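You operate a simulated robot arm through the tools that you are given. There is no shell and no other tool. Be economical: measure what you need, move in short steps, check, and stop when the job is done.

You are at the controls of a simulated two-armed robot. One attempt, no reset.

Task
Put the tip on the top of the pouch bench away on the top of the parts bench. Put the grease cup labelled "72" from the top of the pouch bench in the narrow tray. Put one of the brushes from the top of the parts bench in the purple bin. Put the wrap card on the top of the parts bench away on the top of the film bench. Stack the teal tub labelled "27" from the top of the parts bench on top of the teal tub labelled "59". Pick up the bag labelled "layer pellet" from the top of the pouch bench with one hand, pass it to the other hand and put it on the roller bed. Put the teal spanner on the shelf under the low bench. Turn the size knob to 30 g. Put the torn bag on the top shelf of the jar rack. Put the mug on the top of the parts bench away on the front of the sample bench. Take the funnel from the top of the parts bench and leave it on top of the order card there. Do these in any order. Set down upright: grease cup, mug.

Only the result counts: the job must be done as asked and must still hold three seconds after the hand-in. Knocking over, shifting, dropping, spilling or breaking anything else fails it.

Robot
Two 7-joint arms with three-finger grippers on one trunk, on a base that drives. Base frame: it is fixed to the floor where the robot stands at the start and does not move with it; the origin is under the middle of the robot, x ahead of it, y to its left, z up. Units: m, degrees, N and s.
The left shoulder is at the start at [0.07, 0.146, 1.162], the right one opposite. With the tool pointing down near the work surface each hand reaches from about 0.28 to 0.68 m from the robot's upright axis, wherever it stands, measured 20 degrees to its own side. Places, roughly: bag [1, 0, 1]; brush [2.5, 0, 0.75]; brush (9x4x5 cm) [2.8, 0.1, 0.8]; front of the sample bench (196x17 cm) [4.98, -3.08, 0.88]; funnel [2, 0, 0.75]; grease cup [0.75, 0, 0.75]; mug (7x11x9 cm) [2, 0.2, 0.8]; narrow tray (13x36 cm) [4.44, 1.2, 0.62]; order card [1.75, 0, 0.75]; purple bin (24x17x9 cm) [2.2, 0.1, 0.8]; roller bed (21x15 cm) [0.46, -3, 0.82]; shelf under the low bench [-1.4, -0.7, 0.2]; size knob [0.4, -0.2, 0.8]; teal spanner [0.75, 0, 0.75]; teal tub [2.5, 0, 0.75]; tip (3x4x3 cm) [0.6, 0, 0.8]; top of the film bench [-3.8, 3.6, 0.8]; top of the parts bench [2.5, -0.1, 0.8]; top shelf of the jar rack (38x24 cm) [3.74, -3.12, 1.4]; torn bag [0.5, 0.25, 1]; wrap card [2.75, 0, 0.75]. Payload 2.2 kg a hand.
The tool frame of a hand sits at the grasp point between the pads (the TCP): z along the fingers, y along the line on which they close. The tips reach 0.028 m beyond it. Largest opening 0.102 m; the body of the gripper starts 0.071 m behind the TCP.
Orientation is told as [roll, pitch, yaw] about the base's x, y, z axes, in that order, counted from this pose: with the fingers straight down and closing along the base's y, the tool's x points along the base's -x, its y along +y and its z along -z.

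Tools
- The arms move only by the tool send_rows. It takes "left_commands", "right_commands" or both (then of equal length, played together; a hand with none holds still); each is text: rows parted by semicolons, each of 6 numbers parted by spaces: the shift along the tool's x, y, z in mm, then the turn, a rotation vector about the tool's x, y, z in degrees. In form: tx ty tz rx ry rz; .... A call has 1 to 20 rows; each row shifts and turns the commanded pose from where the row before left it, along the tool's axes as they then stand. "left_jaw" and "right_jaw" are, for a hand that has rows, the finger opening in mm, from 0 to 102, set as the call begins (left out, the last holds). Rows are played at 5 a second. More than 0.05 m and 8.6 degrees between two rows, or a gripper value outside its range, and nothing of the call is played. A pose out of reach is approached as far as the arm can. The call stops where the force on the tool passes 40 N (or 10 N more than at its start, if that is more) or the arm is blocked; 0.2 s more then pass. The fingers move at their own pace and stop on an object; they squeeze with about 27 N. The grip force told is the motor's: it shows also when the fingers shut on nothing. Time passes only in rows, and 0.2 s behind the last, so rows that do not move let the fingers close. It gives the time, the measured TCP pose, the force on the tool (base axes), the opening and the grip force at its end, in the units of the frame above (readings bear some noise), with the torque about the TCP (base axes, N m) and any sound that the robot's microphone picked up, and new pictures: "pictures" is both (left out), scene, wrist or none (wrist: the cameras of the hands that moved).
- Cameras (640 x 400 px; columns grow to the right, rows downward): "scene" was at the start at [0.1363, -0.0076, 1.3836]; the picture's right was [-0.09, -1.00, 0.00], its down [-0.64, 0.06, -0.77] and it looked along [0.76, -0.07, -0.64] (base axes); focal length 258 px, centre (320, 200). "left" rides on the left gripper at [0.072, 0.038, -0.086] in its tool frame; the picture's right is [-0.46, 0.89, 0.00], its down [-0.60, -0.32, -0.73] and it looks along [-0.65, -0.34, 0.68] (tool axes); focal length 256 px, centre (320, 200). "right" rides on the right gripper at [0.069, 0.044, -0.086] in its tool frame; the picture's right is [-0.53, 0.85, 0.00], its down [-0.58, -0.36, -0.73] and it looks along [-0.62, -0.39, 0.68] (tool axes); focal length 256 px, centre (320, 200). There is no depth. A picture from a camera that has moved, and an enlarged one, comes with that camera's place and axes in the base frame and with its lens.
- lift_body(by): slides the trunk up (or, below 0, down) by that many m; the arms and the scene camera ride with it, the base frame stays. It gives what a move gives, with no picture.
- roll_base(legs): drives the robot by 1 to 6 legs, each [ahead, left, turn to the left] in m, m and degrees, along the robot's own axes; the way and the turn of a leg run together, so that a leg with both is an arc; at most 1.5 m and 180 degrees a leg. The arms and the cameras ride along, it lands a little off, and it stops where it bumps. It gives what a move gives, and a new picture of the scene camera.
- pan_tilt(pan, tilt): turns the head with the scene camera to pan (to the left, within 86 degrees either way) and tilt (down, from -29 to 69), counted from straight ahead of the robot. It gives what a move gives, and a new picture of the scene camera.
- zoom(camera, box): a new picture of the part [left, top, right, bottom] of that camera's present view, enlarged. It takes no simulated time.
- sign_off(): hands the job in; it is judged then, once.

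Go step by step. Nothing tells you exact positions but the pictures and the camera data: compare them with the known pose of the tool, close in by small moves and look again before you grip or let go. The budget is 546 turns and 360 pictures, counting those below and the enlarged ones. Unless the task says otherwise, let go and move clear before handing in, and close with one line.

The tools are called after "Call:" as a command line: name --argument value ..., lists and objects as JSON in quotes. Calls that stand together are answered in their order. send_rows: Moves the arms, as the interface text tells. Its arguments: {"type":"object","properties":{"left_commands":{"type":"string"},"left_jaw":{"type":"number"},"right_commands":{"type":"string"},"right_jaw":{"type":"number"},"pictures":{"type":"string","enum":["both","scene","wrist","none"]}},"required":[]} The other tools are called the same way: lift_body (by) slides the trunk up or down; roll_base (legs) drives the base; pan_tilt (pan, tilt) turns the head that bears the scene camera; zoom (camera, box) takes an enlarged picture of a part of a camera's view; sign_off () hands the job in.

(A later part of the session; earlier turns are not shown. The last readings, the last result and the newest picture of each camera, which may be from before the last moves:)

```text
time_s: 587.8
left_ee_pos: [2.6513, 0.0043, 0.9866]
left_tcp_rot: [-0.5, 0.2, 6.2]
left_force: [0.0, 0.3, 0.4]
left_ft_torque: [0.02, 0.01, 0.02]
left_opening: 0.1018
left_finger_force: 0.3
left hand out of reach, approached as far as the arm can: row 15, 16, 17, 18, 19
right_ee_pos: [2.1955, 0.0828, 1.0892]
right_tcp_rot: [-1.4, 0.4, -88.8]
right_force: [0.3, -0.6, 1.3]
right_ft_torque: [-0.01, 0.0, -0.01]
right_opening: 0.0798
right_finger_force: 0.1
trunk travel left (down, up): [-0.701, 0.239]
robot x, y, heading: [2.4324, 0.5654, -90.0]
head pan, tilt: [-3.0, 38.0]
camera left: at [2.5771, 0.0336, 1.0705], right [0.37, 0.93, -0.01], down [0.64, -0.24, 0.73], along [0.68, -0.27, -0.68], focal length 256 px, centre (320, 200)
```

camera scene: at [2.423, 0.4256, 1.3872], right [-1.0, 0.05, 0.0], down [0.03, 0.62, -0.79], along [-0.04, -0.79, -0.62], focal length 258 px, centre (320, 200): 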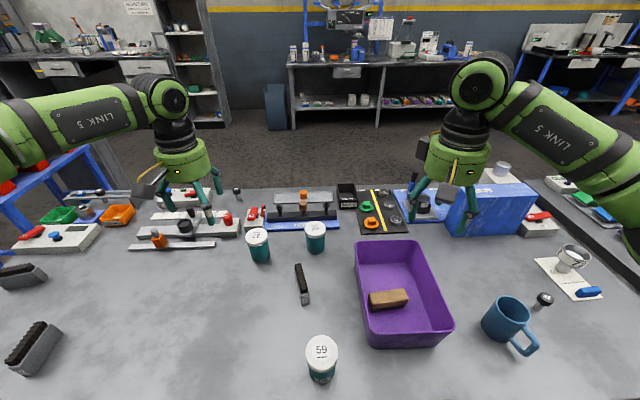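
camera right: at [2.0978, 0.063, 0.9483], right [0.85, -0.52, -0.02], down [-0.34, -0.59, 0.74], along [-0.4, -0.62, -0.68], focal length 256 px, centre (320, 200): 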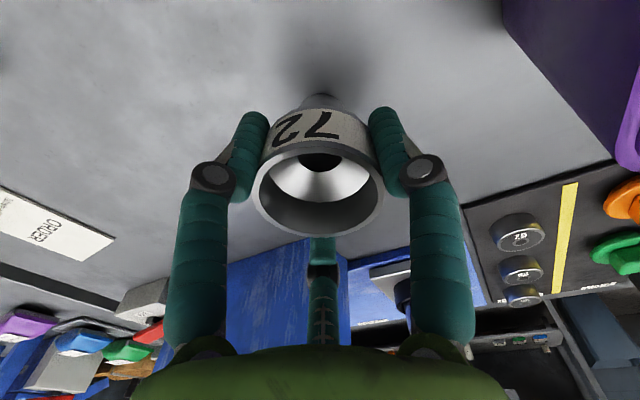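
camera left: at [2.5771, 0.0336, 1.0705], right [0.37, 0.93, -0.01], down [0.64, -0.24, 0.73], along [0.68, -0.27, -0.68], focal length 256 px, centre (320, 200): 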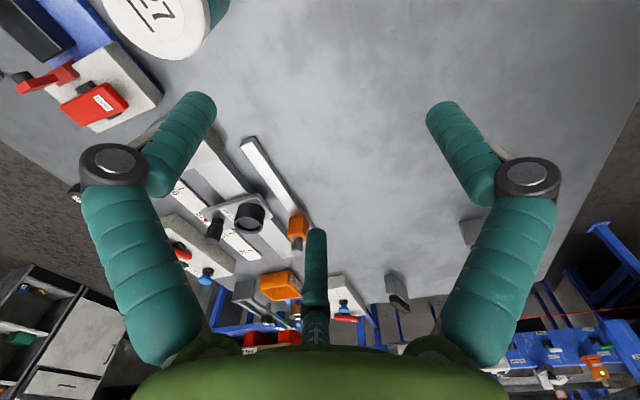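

The left arm's reach is currently shorter than the right's, so I'll use the right hand for the tub: raise the left, shift the base further along.

Call:
send_rows --left_commands "0 40 -30 0 0 0;0 40 -30 0 0 0;0 40 -20 0 0 0;0 40 0 0 0 0;0 0 0 0 0 0" --pictures "none"

Call:
roll_base --legs '[[0, 0.3, 0]]'

```text
time_s: 589.0
left_ee_pos: [2.633, 0.1618, 1.0634]
left_tcp_rot: [-0.4, 0.2, 6.1]
left_force: [0.2, 0.5, -0.1]
left_ft_torque: [0.03, -0.04, 0.02]
left_opening: 0.102
left_finger_force: 0.0
right_ee_pos: [2.1948, 0.0831, 1.0902]
right_tcp_rot: [-1.2, 0.5, -88.7]
right_force: [-0.1, 0.1, -0.5]
right_ft_torque: [0.05, 0.02, -0.01]
right_opening: 0.08
right_finger_force: 0.0
trunk travel left (down, up): [-0.701, 0.239]
robot x, y, heading: [2.4333, 0.5632, -89.8]
head pan, tilt: [-3.0, 38.0]
```

```text
time_s: 591.1
left_ee_pos: [2.932, 0.1637, 1.0623]
left_tcp_rot: [-0.4, 0.0, 6.1]
left_force: [-0.1, 0.4, -0.3]
left_ft_torque: [0.02, -0.03, 0.0]
left_opening: 0.1018
left_finger_force: 0.0
right_ee_pos: [2.4947, 0.0831, 1.0888]
right_tcp_rot: [-1.3, 0.4, -88.8]
right_force: [-0.1, 0.0, 0.3]
right_ft_torque: [0.06, -0.03, 0.01]
right_opening: 0.0799
right_finger_force: 0.0
trunk travel left (down, up): [-0.701, 0.239]
robot x, y, heading: [2.7289, 0.5632, -89.9]
head pan, tilt: [-3.0, 38.0]
camera scene: at [2.7262, 0.4269, 1.3873], right [-1.0, 0.05, 0.0], down [0.03, 0.61, -0.79], along [-0.04, -0.79, -0.62], focal length 258 px, centre (320, 200)
```

scene: 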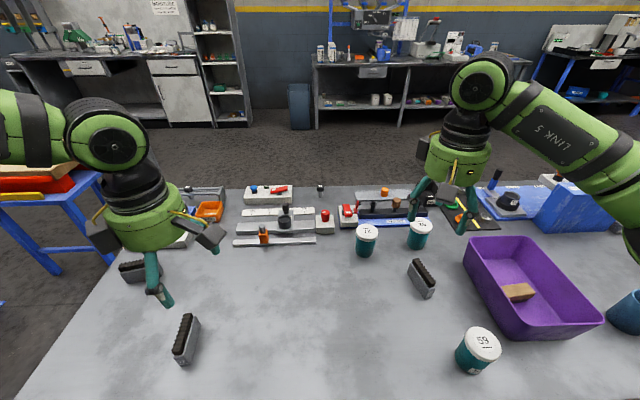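

Call:
lift_body --by -0.07

Call:
send_rows --right_commands "-25 19 15 0 0 0;-25 19 15 0 0 0;-25 19 15 0 0 0;-25 20 15 0 0 0;-25 0 10 0 0 0;-25 0 0 0 0 0;0 0 0 0 0 0" --right_jaw 102 --pictures "wrist"

```text
time_s: 592.1
left_ee_pos: [2.9329, 0.164, 0.9925]
left_tcp_rot: [-0.4, 0.1, 6.3]
left_force: [0.5, 0.9, -0.4]
left_ft_torque: [-0.06, -0.01, -0.04]
left_opening: 0.1023
left_finger_force: 0.1
right_ee_pos: [2.4954, 0.0839, 1.0191]
right_tcp_rot: [-1.4, 0.4, -88.8]
right_force: [0.3, -0.6, 0.7]
right_ft_torque: [0.01, -0.04, 0.0]
right_opening: 0.08
right_finger_force: 0.1
trunk travel left (down, up): [-0.631, 0.309]
robot x, y, heading: [2.726, 0.5601, -90.0]
head pan, tilt: [-3.0, 38.0]
```

```text
time_s: 593.8
left_ee_pos: [2.9331, 0.1638, 0.9924]
left_tcp_rot: [-0.4, 0.1, 6.2]
left_force: [-0.1, 0.7, -0.1]
left_ft_torque: [-0.03, 0.0, -0.02]
left_opening: 0.1017
left_finger_force: 0.0
right_ee_pos: [2.5717, -0.0635, 0.9471]
right_tcp_rot: [-1.3, 0.4, -88.7]
right_force: [0.7, -0.1, 0.0]
right_ft_torque: [0.01, 0.03, 0.01]
right_opening: 0.1019
right_finger_force: 0.1
trunk travel left (down, up): [-0.631, 0.309]
robot x, y, heading: [2.7313, 0.5641, -89.8]
head pan, tilt: [-3.0, 38.0]
camera right: at [2.6163, 0.0053, 1.033], right [0.86, -0.52, -0.02], down [-0.33, -0.59, 0.74], along [-0.39, -0.62, -0.68], focal length 256 px, centre (320, 200)
```

right: 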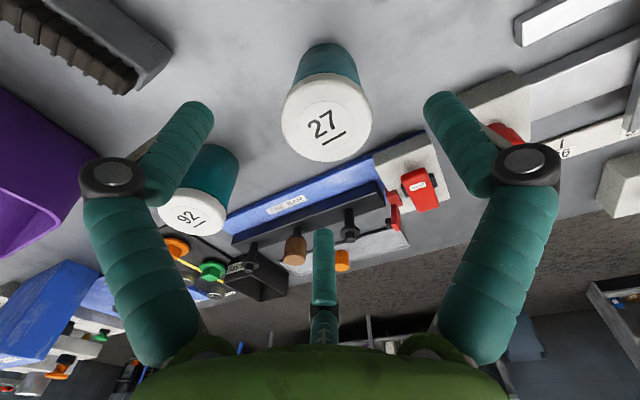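

The tub is right under the hand. I lower and grip it.

Call:
send_rows --right_commands "-4.5 2 30 0 0 0;0 0 30 0 0 0;0 0 18 0 0 0;0 0 0 0 0 0" --right_jaw 98 --pictures "wrist"

Call:
send_rows --right_commands "0 0 0 0 0 0;0 0 0 0 0 0;0 0 0 0 0 0" --right_jaw 40 --pictures "wrist"

```text
time_s: 594.8
left_ee_pos: [2.9331, 0.1631, 0.9936]
left_tcp_rot: [-0.4, 0.0, 6.2]
left_force: [0.0, -1.1, 0.6]
left_ft_torque: [-0.01, -0.01, 0.0]
left_opening: 0.1018
left_finger_force: 0.0
right_ee_pos: [2.575, -0.0681, 0.8673]
right_tcp_rot: [-1.4, 0.4, -88.8]
right_force: [0.5, -0.7, 0.5]
right_ft_torque: [0.02, 0.07, 0.02]
right_opening: 0.0978
right_finger_force: 0.1
trunk travel left (down, up): [-0.631, 0.309]
robot x, y, heading: [2.7294, 0.5645, -89.9]
head pan, tilt: [-3.0, 38.0]
camera right: at [2.6193, 0.0025, 0.9544], right [0.86, -0.52, -0.02], down [-0.33, -0.59, 0.74], along [-0.39, -0.62, -0.68], focal length 256 px, centre (320, 200)
```

right: 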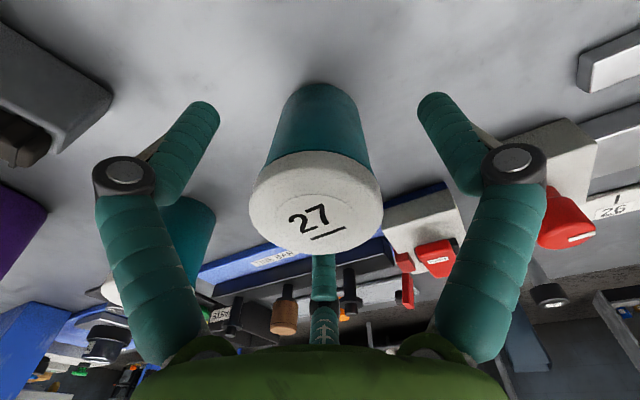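

```text
time_s: 595.5
left_ee_pos: [2.934, 0.1649, 0.9937]
left_tcp_rot: [-0.4, 0.1, 6.3]
left_force: [0.0, -0.1, -0.2]
left_ft_torque: [0.01, -0.03, 0.04]
left_opening: 0.102
left_finger_force: 0.1
right_ee_pos: [2.5752, -0.0671, 0.8701]
right_tcp_rot: [-1.4, 0.2, -88.8]
right_force: [-1.8, -3.1, 9.8]
right_ft_torque: [-0.11, 0.0, -0.01]
right_opening: 0.0576
right_finger_force: 27.2
trunk travel left (down, up): [-0.631, 0.309]
robot x, y, heading: [2.7282, 0.5601, -89.9]
head pan, tilt: [-3.0, 38.0]
camera right: at [2.6191, 0.0027, 0.956], right [0.86, -0.52, -0.02], down [-0.33, -0.59, 0.74], along [-0.39, -0.62, -0.68], focal length 256 px, centre (320, 200)
```

right: 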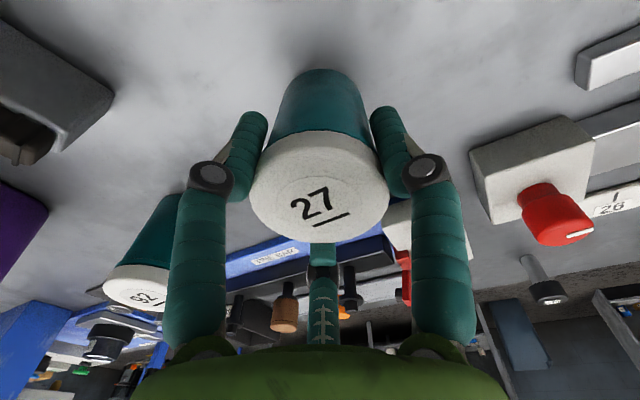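

Tub 27 is gripped. I lift it, draw it back, and shift the base so the stack position is comfortable.

Call:
send_rows --right_commands "0 0 -15 0 0 0;0 0 -40 0 0 0;0 0 -40 0 0 0;10 0 -40 0 0 0;35 0 -30 0 0 0;40 0 0 0 0 0;40 0 0 0 0 0;40 0 0 0 0 0;0 0 0 0 0 0" --pictures "none"

Call:
roll_base --legs '[[-0.1, 0, 0], [0, -0.16, 0]]'

Call:
zoom --camera "scene" --box '[300, 180, 500, 320]'

```text
time_s: 597.5
left_ee_pos: [2.9334, 0.1628, 0.993]
left_tcp_rot: [-0.3, 0.2, 6.2]
left_force: [0.5, 0.4, -0.1]
left_ft_torque: [0.04, 0.01, -0.03]
left_opening: 0.102
left_finger_force: 0.1
right_ee_pos: [2.5755, 0.0964, 1.0335]
right_tcp_rot: [-1.4, 0.4, -88.8]
right_force: [0.3, -0.1, -2.4]
right_ft_torque: [0.02, 0.0, 0.0]
right_opening: 0.0574
right_finger_force: 27.1
trunk travel left (down, up): [-0.631, 0.309]
robot x, y, heading: [2.7287, 0.5625, -89.9]
head pan, tilt: [-3.0, 38.0]
```

```text
time_s: 599.7
left_ee_pos: [2.7729, 0.2632, 0.9933]
left_tcp_rot: [-0.3, 0.1, 6.0]
left_force: [0.0, -0.5, 0.0]
left_ft_torque: [-0.01, 0.0, 0.02]
left_opening: 0.102
left_finger_force: 0.0
right_ee_pos: [2.416, 0.1973, 1.0339]
right_tcp_rot: [-1.4, 0.4, -88.8]
right_force: [-0.3, -0.3, -2.4]
right_ft_torque: [-0.03, 0.0, 0.0]
right_opening: 0.0575
right_finger_force: 26.4
trunk travel left (down, up): [-0.631, 0.309]
robot x, y, heading: [2.5688, 0.6647, -90.1]
head pan, tilt: [-3.0, 38.0]
camera scene: at [2.5683, 0.5264, 1.3172], right [-1.0, 0.05, 0.0], down [0.03, 0.62, -0.79], along [-0.04, -0.79, -0.62], focal length 258 px, centre (320, 200)
```

scene: 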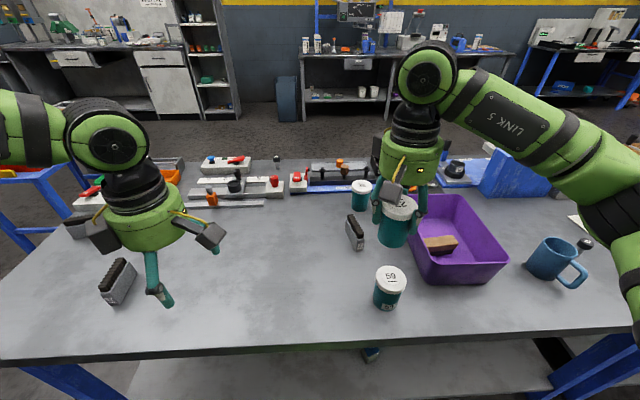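

```text
2.86 times, centred on (400, 250) of scene
camera zoom: at [2.5683, 0.5264, 1.3172], right [-1.0, 0.05, 0.0], down [0.03, 0.62, -0.79], along [-0.04, -0.79, -0.62], focal length 736 px, centre (91, 57)
```

zoom: 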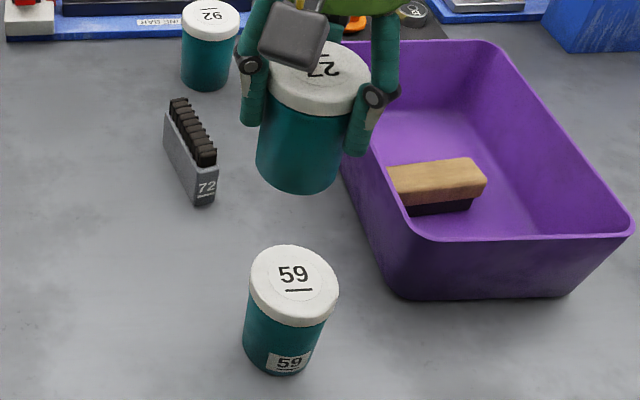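

Call:
send_rows --right_commands "20 -1 0 0 0 0;20 -1 0 0 0 0;0 0 25 0 0 0;0 0 25 0 0 0;0 0 0 0 0 0" --pictures "none"

Call:
zoom --camera "scene" --box '[320, 200, 480, 320]'

Call:
zoom --camera "left" --box '[0, 0, 640, 400]'

```text
time_s: 600.9
left_ee_pos: [2.7734, 0.2628, 0.9936]
left_tcp_rot: [-0.4, 0.1, 6.0]
left_force: [0.2, 1.3, 0.0]
left_ft_torque: [-0.01, -0.01, 0.01]
left_opening: 0.1021
left_finger_force: 0.1
right_ee_pos: [2.4131, 0.2389, 0.9847]
right_tcp_rot: [-1.4, 0.3, -88.9]
right_force: [-0.2, -0.4, -2.7]
right_ft_torque: [0.02, 0.03, 0.03]
right_opening: 0.0574
right_finger_force: 26.6
trunk travel left (down, up): [-0.631, 0.309]
robot x, y, heading: [2.5718, 0.6628, -90.0]
head pan, tilt: [-3.0, 38.0]
```

```text
3.33 times, centred on (400, 260) of scene
camera zoom: at [2.5669, 0.527, 1.3173], right [-1.0, 0.05, 0.0], down [0.03, 0.61, -0.79], along [-0.04, -0.79, -0.62], focal length 859 px, centre (53, 0)
```

zoom: 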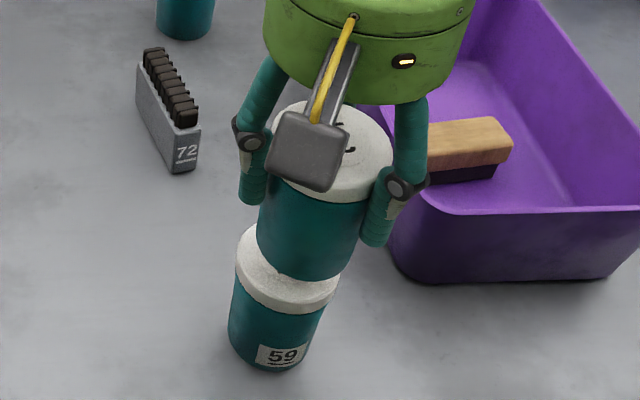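

```text
1.00 times, centred on (320, 200) of left (not enlarged: the box is as wide or as high as the picture)
camera zoom: at [2.6975, 0.293, 1.078], right [0.37, 0.93, -0.01], down [0.64, -0.25, 0.73], along [0.68, -0.27, -0.68], focal length 256 px, centre (320, 200)
```

zoom: 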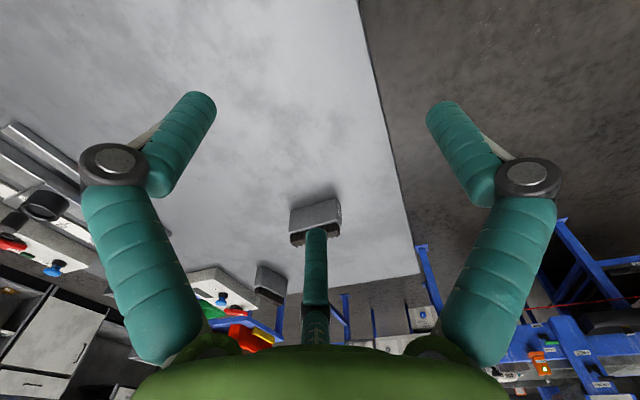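

Aligned within a few millimetres. I lower gently until the tubs touch.

Call:
send_rows --right_commands "-3 0 5 0 0 0;0 0 5 0 0 0;0 0 4 0 0 0;0 0 0 0 0 0" --pictures "none"

Call:
send_rows --right_commands "0 0 3 0 0 0;0 0 3 0 0 0;0 0 0 0 0 0" --pictures "none"

```text
time_s: 601.9
left_ee_pos: [2.7718, 0.2624, 0.9929]
left_tcp_rot: [-0.5, 0.1, 6.1]
left_force: [0.1, -0.2, 0.1]
left_ft_torque: [0.0, 0.0, -0.03]
left_opening: 0.102
left_finger_force: 0.1
right_ee_pos: [2.4109, 0.2352, 0.9702]
right_tcp_rot: [-1.4, 0.4, -88.8]
right_force: [0.4, 0.6, -2.9]
right_ft_torque: [0.02, 0.03, -0.05]
right_opening: 0.0577
right_finger_force: 27.2
trunk travel left (down, up): [-0.631, 0.309]
robot x, y, heading: [2.5684, 0.6606, -90.1]
head pan, tilt: [-3.0, 38.0]
```

```text
time_s: 602.7
left_ee_pos: [2.7724, 0.2636, 0.9921]
left_tcp_rot: [-0.4, 0.1, 6.2]
left_force: [-0.1, -0.5, 0.3]
left_ft_torque: [0.01, -0.02, 0.01]
left_opening: 0.1018
left_finger_force: 0.2
right_ee_pos: [2.4102, 0.2344, 0.964]
right_tcp_rot: [-1.4, 0.4, -88.8]
right_force: [0.0, 0.3, -1.2]
right_ft_torque: [0.0, -0.02, 0.0]
right_opening: 0.0573
right_finger_force: 27.1
trunk travel left (down, up): [-0.631, 0.309]
robot x, y, heading: [2.5698, 0.6612, -89.9]
head pan, tilt: [-3.0, 38.0]
```

Call:
send_rows --right_commands "1 4 2 0 0 0;0 0 2 0 0 0;0 0 2 0 0 0;0 0 0 0 0 0" --pictures "none"

Call:
zoom --camera "scene" --box '[320, 200, 480, 320]'

```text
time_s: 603.7
left_ee_pos: [2.7725, 0.2631, 0.9929]
left_tcp_rot: [-0.2, 0.1, 6.0]
left_force: [0.9, 0.4, 0.5]
left_ft_torque: [0.01, 0.0, 0.0]
left_opening: 0.1022
left_finger_force: 0.2
right_ee_pos: [2.414, 0.2352, 0.9576]
right_tcp_rot: [-1.4, 0.4, -88.8]
right_force: [0.4, 0.1, -1.7]
right_ft_torque: [0.02, -0.01, 0.01]
right_opening: 0.0575
right_finger_force: 27.1
trunk travel left (down, up): [-0.631, 0.309]
robot x, y, heading: [2.5713, 0.6687, -90.1]
head pan, tilt: [-3.0, 38.0]
```

```text
3.33 times, centred on (400, 260) of scene
camera zoom: at [2.5669, 0.5267, 1.3173], right [-1.0, 0.05, 0.0], down [0.03, 0.61, -0.79], along [-0.04, -0.79, -0.62], focal length 859 px, centre (53, 0)
```

zoom: 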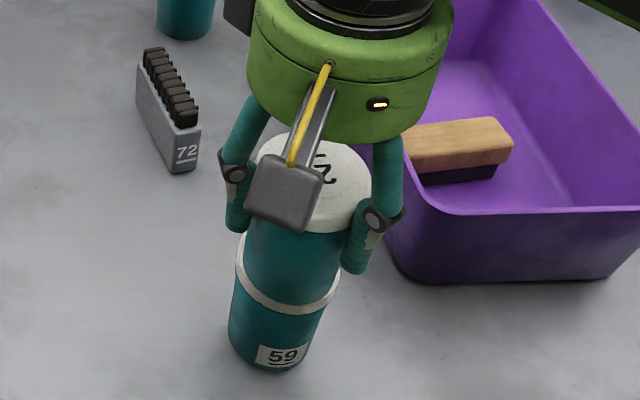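

Call:
send_rows --right_commands "0 0 2 0 0 0;0 0 2 0 0 0;0 0 0 0 0 0" --pictures "none"

Call:
send_rows --right_commands "0 0 2 0 0 0;0 0 2 0 0 0;0 0 0 0 0 0" --pictures "none"

```text
time_s: 604.5
left_ee_pos: [2.7727, 0.2624, 0.9931]
left_tcp_rot: [-0.4, 0.1, 6.0]
left_force: [0.3, 0.3, 0.6]
left_ft_torque: [0.04, 0.0, -0.02]
left_opening: 0.1019
left_finger_force: 0.2
right_ee_pos: [2.4146, 0.236, 0.9533]
right_tcp_rot: [-1.4, 0.4, -88.8]
right_force: [-0.2, 0.3, 0.3]
right_ft_torque: [-0.03, -0.05, 0.02]
right_opening: 0.0572
right_finger_force: 26.9
trunk travel left (down, up): [-0.631, 0.309]
robot x, y, heading: [2.5681, 0.6634, -90.1]
head pan, tilt: [-3.0, 38.0]
```

```text
time_s: 605.3
left_ee_pos: [2.7713, 0.2646, 0.9954]
left_tcp_rot: [-0.5, 0.2, 6.2]
left_force: [0.3, 0.2, -0.1]
left_ft_torque: [0.01, 0.01, 0.01]
left_opening: 0.102
left_finger_force: 0.1
right_ee_pos: [2.4152, 0.2381, 0.9527]
right_tcp_rot: [-1.4, 0.0, -89.0]
right_force: [-0.9, -1.8, 25.7]
right_ft_torque: [-0.12, -0.06, 0.03]
right_opening: 0.0577
right_finger_force: 27.3
trunk travel left (down, up): [-0.631, 0.309]
robot x, y, heading: [2.5703, 0.6645, -90.2]
head pan, tilt: [-3.0, 38.0]
```

Contact. I ease the load, open and rise straight up.

Call:
send_rows --right_commands "0 0 -3.5 0 0 0;0 0 0 0 0 0" --pictures "none"

Call:
send_rows --right_commands "0 0 0 0 0 0;0 0 0 0 0 0;0 0 -25 0 0 0;0 0 -40 0 0 0;0 0 -40 0 0 0;0 0 -30 0 0 0;0 0 0 0 0 0" --right_jaw 84 --pictures "scene"

Call:
zoom --camera "scene" --box '[320, 180, 480, 320]'

```text
time_s: 605.9
left_ee_pos: [2.7717, 0.264, 0.9938]
left_tcp_rot: [-0.4, 0.1, 6.1]
left_force: [0.0, 0.7, -0.6]
left_ft_torque: [0.0, 0.0, 0.0]
left_opening: 0.102
left_finger_force: 0.0
right_ee_pos: [2.4141, 0.2371, 0.9538]
right_tcp_rot: [-1.4, 0.5, -88.9]
right_force: [-1.2, -4.4, 9.2]
right_ft_torque: [-0.38, -0.07, -0.07]
right_opening: 0.0575
right_finger_force: 27.0
trunk travel left (down, up): [-0.631, 0.309]
robot x, y, heading: [2.568, 0.6602, -90.0]
head pan, tilt: [-3.0, 38.0]
```

```text
time_s: 607.5
left_ee_pos: [2.7735, 0.263, 0.9936]
left_tcp_rot: [-0.4, 0.0, 6.1]
left_force: [0.5, 0.2, 0.1]
left_ft_torque: [0.02, 0.01, 0.02]
left_opening: 0.1018
left_finger_force: 0.1
right_ee_pos: [2.4177, 0.2362, 1.0902]
right_tcp_rot: [-1.4, 0.7, -88.8]
right_force: [0.4, -0.7, -0.4]
right_ft_torque: [0.02, -0.02, 0.01]
right_opening: 0.0843
right_finger_force: 0.0
trunk travel left (down, up): [-0.631, 0.309]
robot x, y, heading: [2.5729, 0.663, -90.0]
head pan, tilt: [-3.0, 38.0]
camera scene: at [2.5667, 0.5266, 1.3172], right [-1.0, 0.05, 0.0], down [0.03, 0.61, -0.79], along [-0.04, -0.79, -0.62], focal length 258 px, centre (320, 200)
```

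scene: 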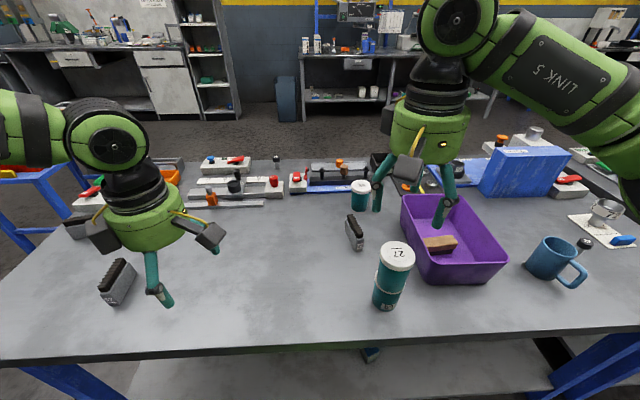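

```text
2.86 times, centred on (400, 250) of scene
camera zoom: at [2.5667, 0.5266, 1.3172], right [-1.0, 0.05, 0.0], down [0.03, 0.61, -0.79], along [-0.04, -0.79, -0.62], focal length 736 px, centre (91, 57)
```

zoom: 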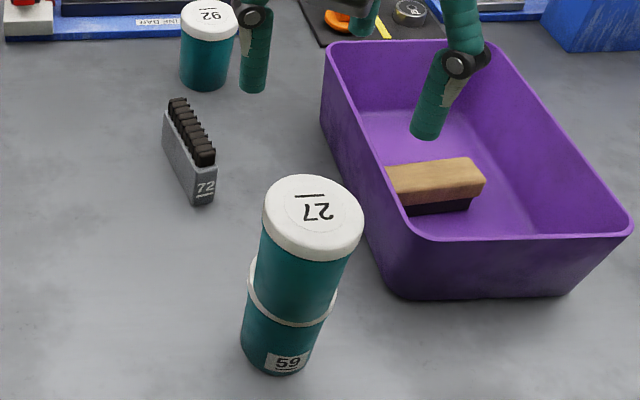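

Tub 27 sits on tub 59. Next the tip: I back off and drive to the pouch bench again.

Call:
roll_base --legs '[[-0.4, 0, 0], [0, -1.4, 0], [0, -0.4, 0]]'

```text
time_s: 618.7
left_ee_pos: [0.9685, 0.6829, 0.9928]
left_tcp_rot: [-0.5, 0.1, 4.6]
left_force: [0.3, 0.3, 0.3]
left_ft_torque: [0.01, -0.02, 0.0]
left_opening: 0.1019
left_finger_force: 0.0
right_ee_pos: [0.6133, 0.6649, 1.0894]
right_tcp_rot: [-1.4, 0.4, -90.4]
right_force: [0.6, 0.4, -0.7]
right_ft_torque: [0.02, -0.01, -0.01]
right_opening: 0.0841
right_finger_force: 0.0
trunk travel left (down, up): [-0.631, 0.309]
robot x, y, heading: [0.7788, 1.0906, -91.7]
head pan, tilt: [-3.0, 38.0]
camera scene: at [0.7709, 0.952, 1.3173], right [-1.0, 0.08, 0.0], down [0.05, 0.61, -0.79], along [-0.06, -0.79, -0.62], focal length 258 px, centre (320, 200)
```

scene: 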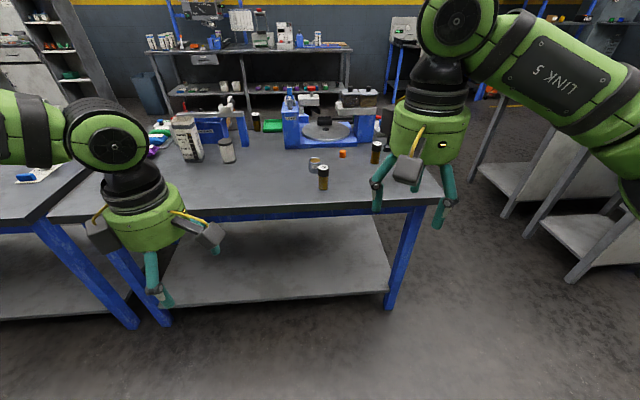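

Call:
send_rows --left_commands "0 40 -40 0 0 0;0 30 -40 0 0 0;0 0 -20 0 0 0;0 0 0 0 0 0" --pictures "none"

Call:
roll_base --legs '[[0.2, 0, 1.7], [0.29, 0, 0]]'

Call:
zoom --camera "scene" --box '[300, 170, 480, 290]'

```text
refused: row 1 steps farther than a row can; nothing moved
```

```text
time_s: 621.9
left_ee_pos: [0.9798, 0.1996, 0.9935]
left_tcp_rot: [-0.3, 0.1, 6.3]
left_force: [-0.5, 0.3, -0.3]
left_ft_torque: [-0.01, -0.02, 0.02]
left_opening: 0.1022
left_finger_force: 0.1
right_ee_pos: [0.6243, 0.172, 1.0899]
right_tcp_rot: [-1.3, 0.4, -88.6]
right_force: [-0.3, -0.5, -0.5]
right_ft_torque: [0.01, 0.01, 0.01]
right_opening: 0.0842
right_finger_force: 0.0
trunk travel left (down, up): [-0.631, 0.309]
robot x, y, heading: [0.7758, 0.6004, -89.7]
head pan, tilt: [-3.0, 38.0]
camera scene: at [0.7729, 0.4637, 1.3174], right [-1.0, 0.05, 0.0], down [0.03, 0.61, -0.79], along [-0.04, -0.79, -0.62], focal length 258 px, centre (320, 200)
```

scene: 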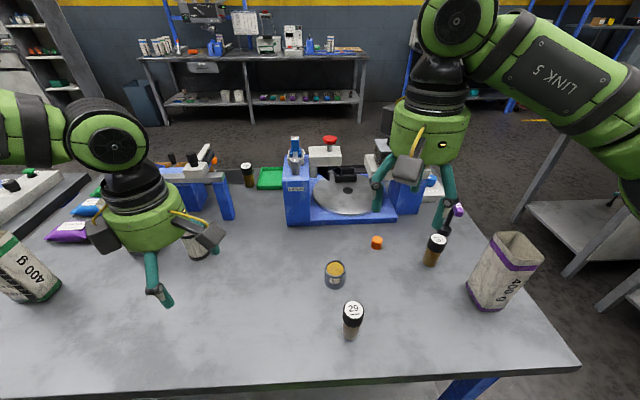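

```text
3.33 times, centred on (390, 230) of scene
camera zoom: at [0.7729, 0.4637, 1.3174], right [-1.0, 0.05, 0.0], down [0.03, 0.61, -0.79], along [-0.04, -0.79, -0.62], focal length 859 px, centre (87, 100)
```

zoom: 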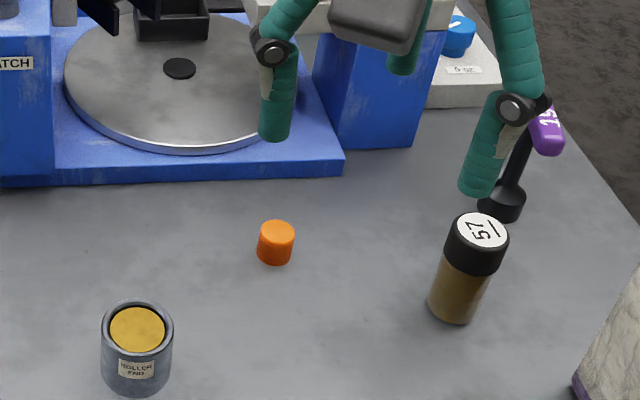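

The tip is at (0.600, 0.006). The right hand goes over it and down.

Call:
send_rows --right_commands "-33 -6 25 0 0 0;-33 -6 25 0 0 0;-33 -6 25 0 0 0;-33 -5 25 0 0 0;-34 -5 25 0 0 0;0 0 20 0 0 0;0 0 20 0 0 0;0 0 0 0 0 0" --right_jaw 70 --pictures "wrist"

Call:
zoom --camera "scene" --box '[300, 170, 480, 290]'

```text
time_s: 623.7
left_ee_pos: [0.9792, 0.2005, 0.994]
left_tcp_rot: [-0.4, 0.0, 6.3]
left_force: [0.5, 1.0, -0.8]
left_ft_torque: [0.05, 0.01, 0.01]
left_opening: 0.1017
left_finger_force: 0.2
right_ee_pos: [0.5967, 0.0054, 0.923]
right_tcp_rot: [-1.5, 0.4, -88.6]
right_force: [-0.5, 0.7, 0.7]
right_ft_torque: [0.0, 0.02, -0.04]
right_opening: 0.0698
right_finger_force: 0.2
trunk travel left (down, up): [-0.631, 0.309]
robot x, y, heading: [0.7749, 0.5969, -89.9]
head pan, tilt: [-3.0, 38.0]
camera right: at [0.6407, 0.0742, 1.0096], right [0.86, -0.51, -0.02], down [-0.33, -0.59, 0.74], along [-0.39, -0.62, -0.68], focal length 256 px, centre (320, 200)
```

right: 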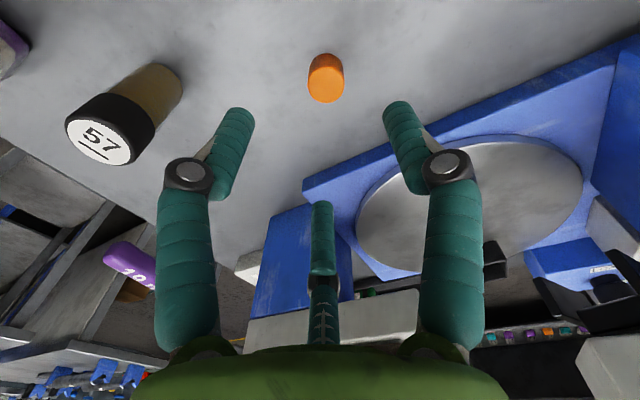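

```text
3.33 times, centred on (390, 230) of scene
camera zoom: at [0.7732, 0.4631, 1.3173], right [-1.0, 0.05, 0.0], down [0.03, 0.61, -0.79], along [-0.04, -0.79, -0.62], focal length 859 px, centre (87, 100)
```

zoom: 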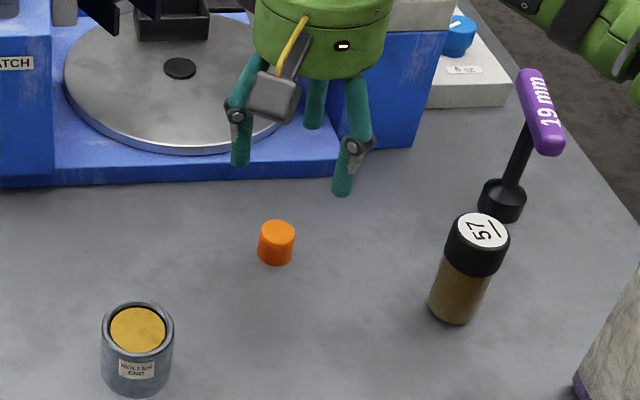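

Call:
send_rows --right_commands "-2 3 30 0 0 0;0 0 30 0 0 0;0 0 20 0 0 0;0 0 10 0 0 0;0 0 0 0 0 0" --pictures "wrist"

Call:
send_rows --right_commands "0 0 0 0 0 0;0 0 0 0 0 0;0 0 0 0 0 0" --right_jaw 5 --pictures "wrist"

```text
time_s: 624.9
left_ee_pos: [0.9795, 0.1999, 0.9941]
left_tcp_rot: [-0.5, 0.1, 6.3]
left_force: [-0.3, -0.3, -0.3]
left_ft_torque: [0.0, -0.02, -0.02]
left_opening: 0.1019
left_finger_force: 0.1
right_ee_pos: [0.5978, 0.0049, 0.8321]
right_tcp_rot: [-1.4, 0.4, -88.6]
right_force: [-0.6, -0.1, 0.7]
right_ft_torque: [0.02, 0.0, 0.02]
right_opening: 0.0698
right_finger_force: 0.0
trunk travel left (down, up): [-0.631, 0.309]
robot x, y, heading: [0.7739, 0.5962, -89.8]
head pan, tilt: [-3.0, 38.0]
camera right: at [0.6416, 0.074, 0.9191], right [0.86, -0.51, -0.02], down [-0.33, -0.59, 0.74], along [-0.39, -0.62, -0.68], focal length 256 px, centre (320, 200)
```

right: 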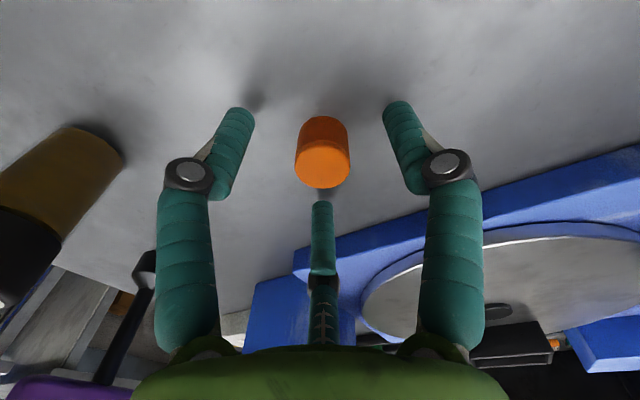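

```text
time_s: 625.7
left_ee_pos: [0.9799, 0.1995, 0.9937]
left_tcp_rot: [-0.4, 0.1, 6.4]
left_force: [0.8, -0.9, 0.4]
left_ft_torque: [-0.02, 0.01, 0.01]
left_opening: 0.102
left_finger_force: 0.1
right_ee_pos: [0.5985, 0.004, 0.8315]
right_tcp_rot: [-1.4, 0.4, -88.5]
right_force: [0.3, 0.6, 0.7]
right_ft_torque: [0.01, 0.06, 0.01]
right_opening: 0.0252
right_finger_force: 26.6
trunk travel left (down, up): [-0.631, 0.309]
robot x, y, heading: [0.7749, 0.603, -89.9]
head pan, tilt: [-3.0, 38.0]
camera right: at [0.6417, 0.0739, 0.9194], right [0.86, -0.51, -0.02], down [-0.33, -0.59, 0.74], along [-0.39, -0.62, -0.68], focal length 256 px, centre (320, 200)
```

right: 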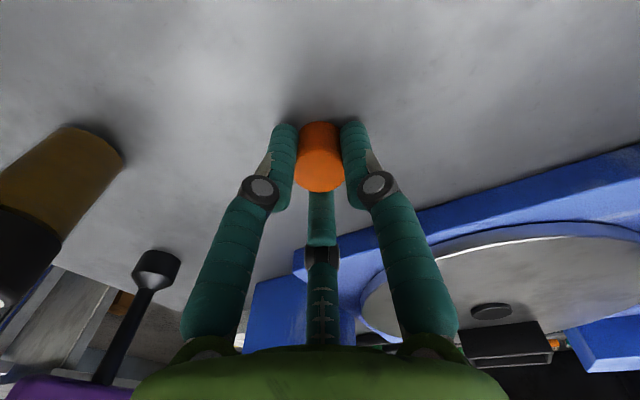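

The tip is gripped. I lift it, back out and drive to the parts bench.

Call:
send_rows --right_commands "0 0 -20 0 0 0;0 0 -40 0 0 0;0 0 -40 0 0 0;0 0 -40 0 0 0;0 0 -40 0 0 0;30 0 -30 0 0 0;40 0 0 0 0 0;40 0 0 0 0 0;40 0 0 0 0 0;0 0 0 0 0 0" --left_commands "0 20 -40 0 0 0;0 20 -40 0 0 0;0 20 -20 0 0 0;0 0 0 0 0 0;0 0 0 0 0 0;0 0 0 0 0 0;0 0 0 0 0 0;0 0 0 0 0 0;0 0 0 0 0 0;0 0 0 0 0 0" --pictures "none"

Call:
roll_base --legs '[[-0.42, 0, 0], [0, 1.22, 0], [0.35, 0, 0]]'

```text
time_s: 627.9
left_ee_pos: [0.9719, 0.2615, 1.0919]
left_tcp_rot: [-0.2, 0.1, 6.4]
left_force: [0.4, -0.5, 0.4]
left_ft_torque: [0.0, 0.01, 0.01]
left_opening: 0.1019
left_finger_force: 0.0
right_ee_pos: [0.5984, 0.1527, 1.0444]
right_tcp_rot: [-1.4, 0.5, -88.7]
right_force: [0.3, 0.4, -1.1]
right_ft_torque: [0.04, -0.01, 0.05]
right_opening: 0.0253
right_finger_force: 27.0
trunk travel left (down, up): [-0.631, 0.309]
robot x, y, heading: [0.7763, 0.6018, -89.7]
head pan, tilt: [-3.0, 38.0]
```

```text
time_s: 638.0
left_ee_pos: [2.193, 0.3419, 1.0921]
left_tcp_rot: [-0.4, 0.0, 6.7]
left_force: [-0.6, -0.4, 0.2]
left_ft_torque: [0.0, 0.0, -0.01]
left_opening: 0.1019
left_finger_force: 0.0
right_ee_pos: [1.8213, 0.2286, 1.0453]
right_tcp_rot: [-1.3, 0.4, -88.2]
right_force: [1.0, 0.0, -0.5]
right_ft_torque: [0.03, -0.01, -0.03]
right_opening: 0.0255
right_finger_force: 26.8
trunk travel left (down, up): [-0.631, 0.309]
robot x, y, heading: [1.997, 0.6765, -89.4]
head pan, tilt: [-3.0, 38.0]
camera scene: at [1.9934, 0.5402, 1.3174], right [-1.0, 0.04, 0.0], down [0.03, 0.61, -0.79], along [-0.03, -0.79, -0.62], focal length 258 px, centre (320, 200)
```

scene: 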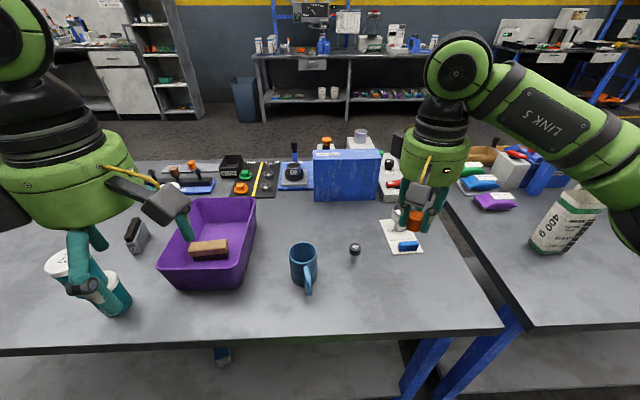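

Call:
send_rows --right_commands "10 8 40 0 0 0;0 0 45 0 0 0;0 0 45 0 0 0;0 0 45 0 0 0;0 0 28 0 0 0;0 0 4 0 0 0;0 0 3 0 0 0;0 0 0 0 0 0" --pictures "none"

Call:
zoom --camera "scene" --box '[300, 200, 480, 330]'

```text
time_s: 639.8
left_ee_pos: [2.1935, 0.3397, 1.0921]
left_tcp_rot: [-0.3, 0.1, 6.7]
left_force: [-0.3, 0.8, -0.5]
left_ft_torque: [-0.04, 0.01, -0.02]
left_opening: 0.1021
left_finger_force: 0.0
right_ee_pos: [1.8231, 0.2393, 0.8341]
right_tcp_rot: [-1.4, 0.4, -88.2]
right_force: [0.6, 1.3, -0.4]
right_ft_torque: [0.02, 0.0, -0.02]
right_opening: 0.0253
right_finger_force: 27.5
trunk travel left (down, up): [-0.631, 0.309]
robot x, y, heading: [1.9971, 0.6768, -89.1]
head pan, tilt: [-3.0, 38.0]
```

```text
3.08 times, centred on (390, 265) of scene
camera zoom: at [1.9934, 0.5396, 1.3173], right [-1.0, 0.04, 0.0], down [0.03, 0.62, -0.79], along [-0.03, -0.79, -0.62], focal length 793 px, centre (105, 0)
```

zoom: 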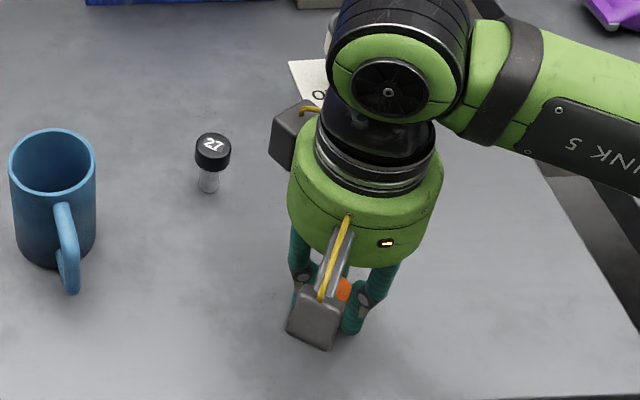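

Call:
send_rows --right_commands "0 0 2 0 0 0;0 0 1 0 0 0;0 0 0 0 0 0" --pictures "none"

Call:
send_rows --right_commands "0 0 0 0 0 0;0 0 0 0 0 0;0 0 -30 0 0 0;0 0 -45 0 0 0;0 0 -45 0 0 0;0 0 -45 0 0 0;0 0 0 0 0 0" --right_jaw 60 --pictures "scene"

Call:
zoom --camera "scene" --box '[260, 200, 480, 340]'

```text
time_s: 640.6
left_ee_pos: [2.1932, 0.3423, 1.094]
left_tcp_rot: [-0.4, 0.2, 6.6]
left_force: [-0.3, 0.7, -0.2]
left_ft_torque: [0.02, 0.05, -0.02]
left_opening: 0.1019
left_finger_force: 0.0
right_ee_pos: [1.8222, 0.2408, 0.8332]
right_tcp_rot: [-1.4, 0.2, -88.3]
right_force: [-1.3, 0.8, 8.0]
right_ft_torque: [0.01, -0.04, 0.0]
right_opening: 0.0251
right_finger_force: 27.3
trunk travel left (down, up): [-0.631, 0.309]
robot x, y, heading: [1.9934, 0.6774, -89.4]
head pan, tilt: [-3.0, 38.0]
```

```text
time_s: 642.2
left_ee_pos: [2.1917, 0.3402, 1.0922]
left_tcp_rot: [-0.4, 0.1, 6.7]
left_force: [0.9, -0.1, 0.1]
left_ft_torque: [0.02, -0.02, -0.02]
left_opening: 0.1021
left_finger_force: 0.1
right_ee_pos: [1.828, 0.2384, 0.9944]
right_tcp_rot: [-1.4, 0.5, -88.2]
right_force: [0.5, -0.7, -0.1]
right_ft_torque: [0.03, -0.01, 0.0]
right_opening: 0.0599
right_finger_force: 0.1
trunk travel left (down, up): [-0.631, 0.309]
robot x, y, heading: [1.9936, 0.674, -89.4]
head pan, tilt: [-3.0, 38.0]
camera scene: at [1.993, 0.5393, 1.3172], right [-1.0, 0.04, 0.0], down [0.03, 0.62, -0.79], along [-0.03, -0.79, -0.62], focal length 258 px, centre (320, 200)
```

scene: 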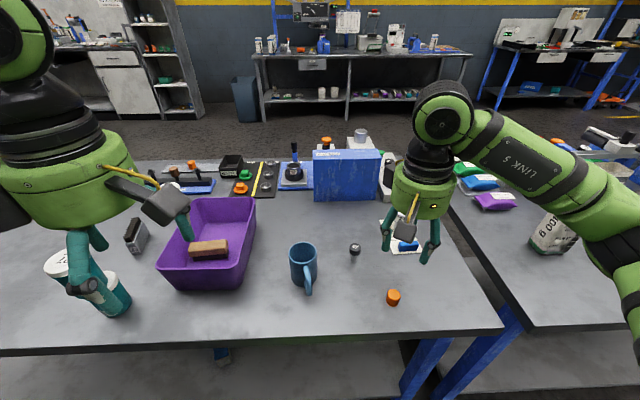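

```text
2.86 times, centred on (370, 270) of scene
camera zoom: at [1.993, 0.5393, 1.3172], right [-1.0, 0.04, 0.0], down [0.03, 0.62, -0.79], along [-0.03, -0.79, -0.62], focal length 736 px, centre (177, 0)
```

zoom: 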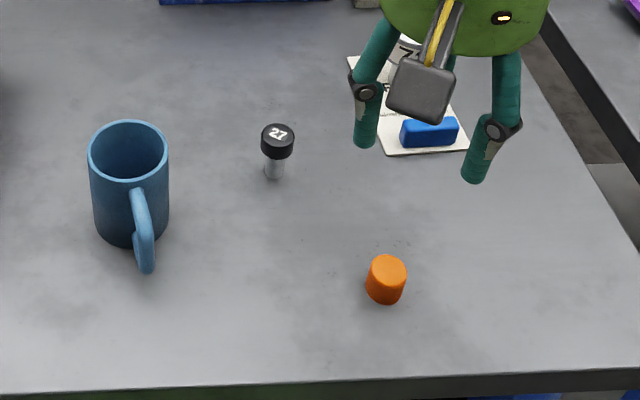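

The tip is on the parts bench. Now the mug at (2.015, 0.172): I raise the right hand, turn it 45° so the handle falls between fingers, and shift the base.

Call:
send_rows --right_commands "0 0 -35 0 0 -7.5;0 0 -35 0 0 -7.5;0 0 0 0 0 -7.5;0 0 0 0 0 -7.5;0 0 0 0 0 -7.5;0 0 0 0 0 -7.5;0 0 0 0 0 0" --right_jaw 102 --pictures "none"

Call:
roll_base --legs '[[0, 0.17, 0]]'

Call:
zoom --camera "right" --box '[0, 0, 640, 400]'

```text
time_s: 643.8
left_ee_pos: [2.1927, 0.3412, 1.0924]
left_tcp_rot: [-0.4, 0.1, 6.6]
left_force: [0.5, 0.4, 0.7]
left_ft_torque: [0.01, -0.01, 0.01]
left_opening: 0.102
left_finger_force: 0.0
right_ee_pos: [1.8287, 0.2393, 1.0664]
right_tcp_rot: [-0.7, 1.3, -43.1]
right_force: [0.2, -0.6, 0.9]
right_ft_torque: [-0.03, -0.04, 0.0]
right_opening: 0.102
right_finger_force: 0.1
trunk travel left (down, up): [-0.631, 0.309]
robot x, y, heading: [1.9951, 0.6743, -89.2]
head pan, tilt: [-3.0, 38.0]
```

```text
time_s: 645.3
left_ee_pos: [2.3587, 0.3421, 1.0926]
left_tcp_rot: [-0.4, 0.0, 6.7]
left_force: [-0.7, 0.2, 0.1]
left_ft_torque: [0.01, -0.02, -0.01]
left_opening: 0.1021
left_finger_force: 0.0
right_ee_pos: [1.9944, 0.2393, 1.0669]
right_tcp_rot: [-0.8, 1.2, -43.3]
right_force: [0.0, -0.3, -0.6]
right_ft_torque: [0.0, -0.01, 0.01]
right_opening: 0.1023
right_finger_force: 0.1
trunk travel left (down, up): [-0.631, 0.309]
robot x, y, heading: [2.1625, 0.6779, -89.4]
head pan, tilt: [-3.0, 38.0]
camera scene: at [2.1593, 0.5413, 1.3173], right [-1.0, 0.04, 0.0], down [0.03, 0.62, -0.79], along [-0.03, -0.79, -0.62], focal length 258 px, centre (320, 200)
```

scene: 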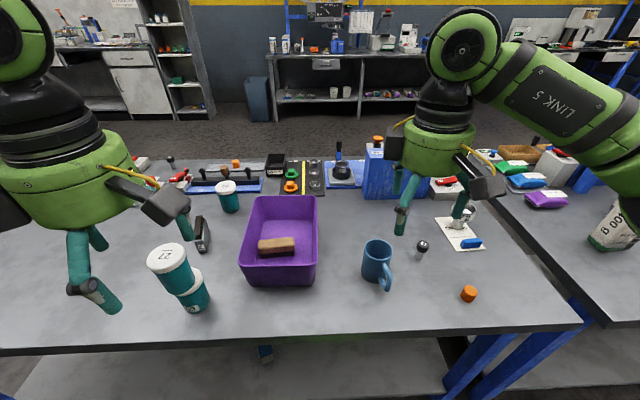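

```text
1.00 times, centred on (320, 200) of right (not enlarged: the box is as wide or as high as the picture)
camera zoom: at [1.9759, 0.3188, 1.1536], right [0.97, 0.25, -0.02], down [0.19, -0.67, 0.72], along [0.17, -0.7, -0.69], focal length 256 px, centre (320, 200)
```

zoom: 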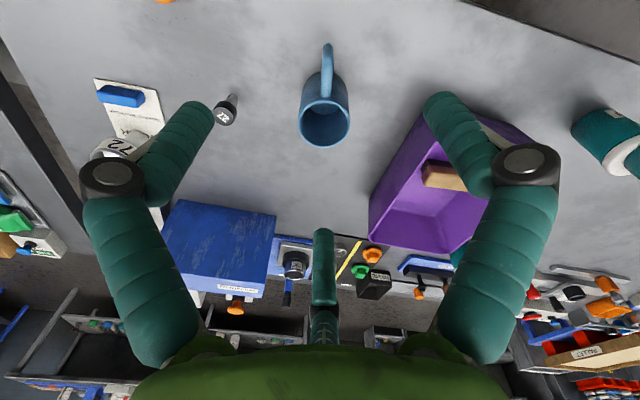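

Call:
send_rows --right_commands "-20 -11 20 0 0 0;-20 -11 20 0 0 0;-19.5 -12 30 0 0 0;0 0 40 0 0 0;0 0 20 0 0 0;0 0 0 0 0 0" --pictures "wrist"

```text
time_s: 646.7
left_ee_pos: [2.3601, 0.3418, 1.0921]
left_tcp_rot: [-0.4, 0.1, 6.8]
left_force: [0.3, 0.2, 0.2]
left_ft_torque: [0.0, 0.01, 0.01]
left_opening: 0.102
left_finger_force: 0.0
right_ee_pos: [2.0124, 0.1769, 0.9353]
right_tcp_rot: [-0.6, 1.3, -43.2]
right_force: [0.3, -0.3, -1.1]
right_ft_torque: [0.0, -0.04, 0.01]
right_opening: 0.102
right_finger_force: 0.0
trunk travel left (down, up): [-0.631, 0.309]
robot x, y, heading: [2.1635, 0.6797, -89.5]
head pan, tilt: [-3.0, 38.0]
camera right: at [1.9946, 0.2559, 1.0228], right [0.97, 0.25, -0.02], down [0.19, -0.67, 0.72], along [0.17, -0.7, -0.69], focal length 256 px, centre (320, 200)
```

right: 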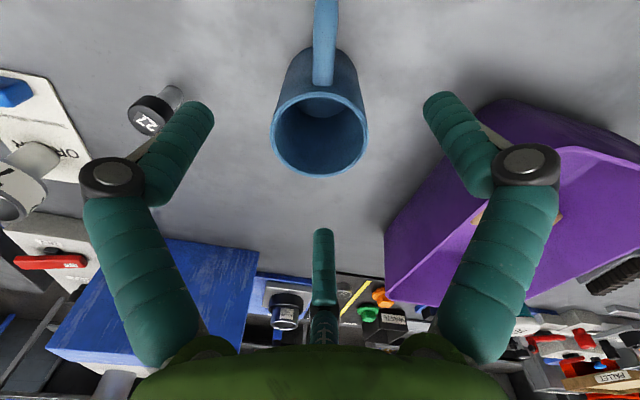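

Call:
send_rows --right_commands "0 0 30 0 0 0;0 0 25 0 0 0;0 0 14 0 0 0;0 0 0 0 0 0" --pictures "none"

Call:
send_rows --right_commands "0 0 0 0 0 0;0 0 0 0 0 0;0 0 0 0 0 0" --right_jaw 50 --pictures "wrist"

```text
time_s: 647.7
left_ee_pos: [2.3609, 0.3405, 1.0925]
left_tcp_rot: [-0.5, 0.1, 6.6]
left_force: [0.3, 0.8, -0.7]
left_ft_torque: [-0.04, 0.0, -0.03]
left_opening: 0.1019
left_finger_force: 0.1
right_ee_pos: [2.0103, 0.1763, 0.8661]
right_tcp_rot: [-0.7, 1.2, -43.3]
right_force: [-0.5, -0.2, 0.6]
right_ft_torque: [-0.01, -0.01, 0.01]
right_opening: 0.102
right_finger_force: 0.1
trunk travel left (down, up): [-0.631, 0.309]
robot x, y, heading: [2.1618, 0.6738, -89.4]
head pan, tilt: [-3.0, 38.0]
```

```text
time_s: 648.5
left_ee_pos: [2.3615, 0.3426, 1.0928]
left_tcp_rot: [-0.4, 0.1, 6.7]
left_force: [0.5, -0.3, 0.0]
left_ft_torque: [0.0, 0.0, 0.02]
left_opening: 0.102
left_finger_force: 0.2
right_ee_pos: [2.0114, 0.1744, 0.868]
right_tcp_rot: [-0.8, 1.1, -43.3]
right_force: [1.1, -2.4, 8.9]
right_ft_torque: [-0.19, -0.31, -0.05]
right_opening: 0.0578
right_finger_force: 27.0
trunk travel left (down, up): [-0.631, 0.309]
robot x, y, heading: [2.162, 0.6781, -89.5]
head pan, tilt: [-3.0, 38.0]
camera right: at [1.9924, 0.2542, 0.9551], right [0.97, 0.25, -0.02], down [0.19, -0.66, 0.72], along [0.17, -0.71, -0.69], focal length 256 px, centre (320, 200)
```

right: 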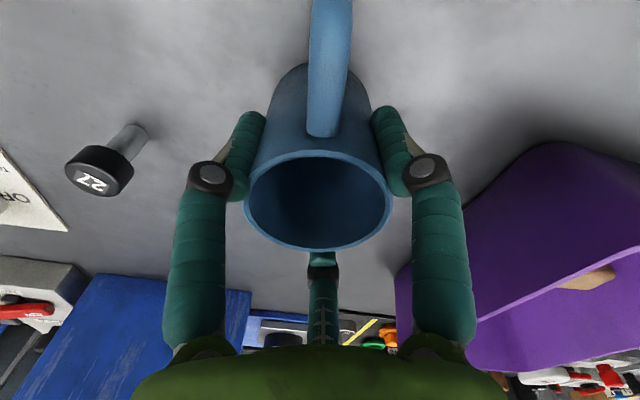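

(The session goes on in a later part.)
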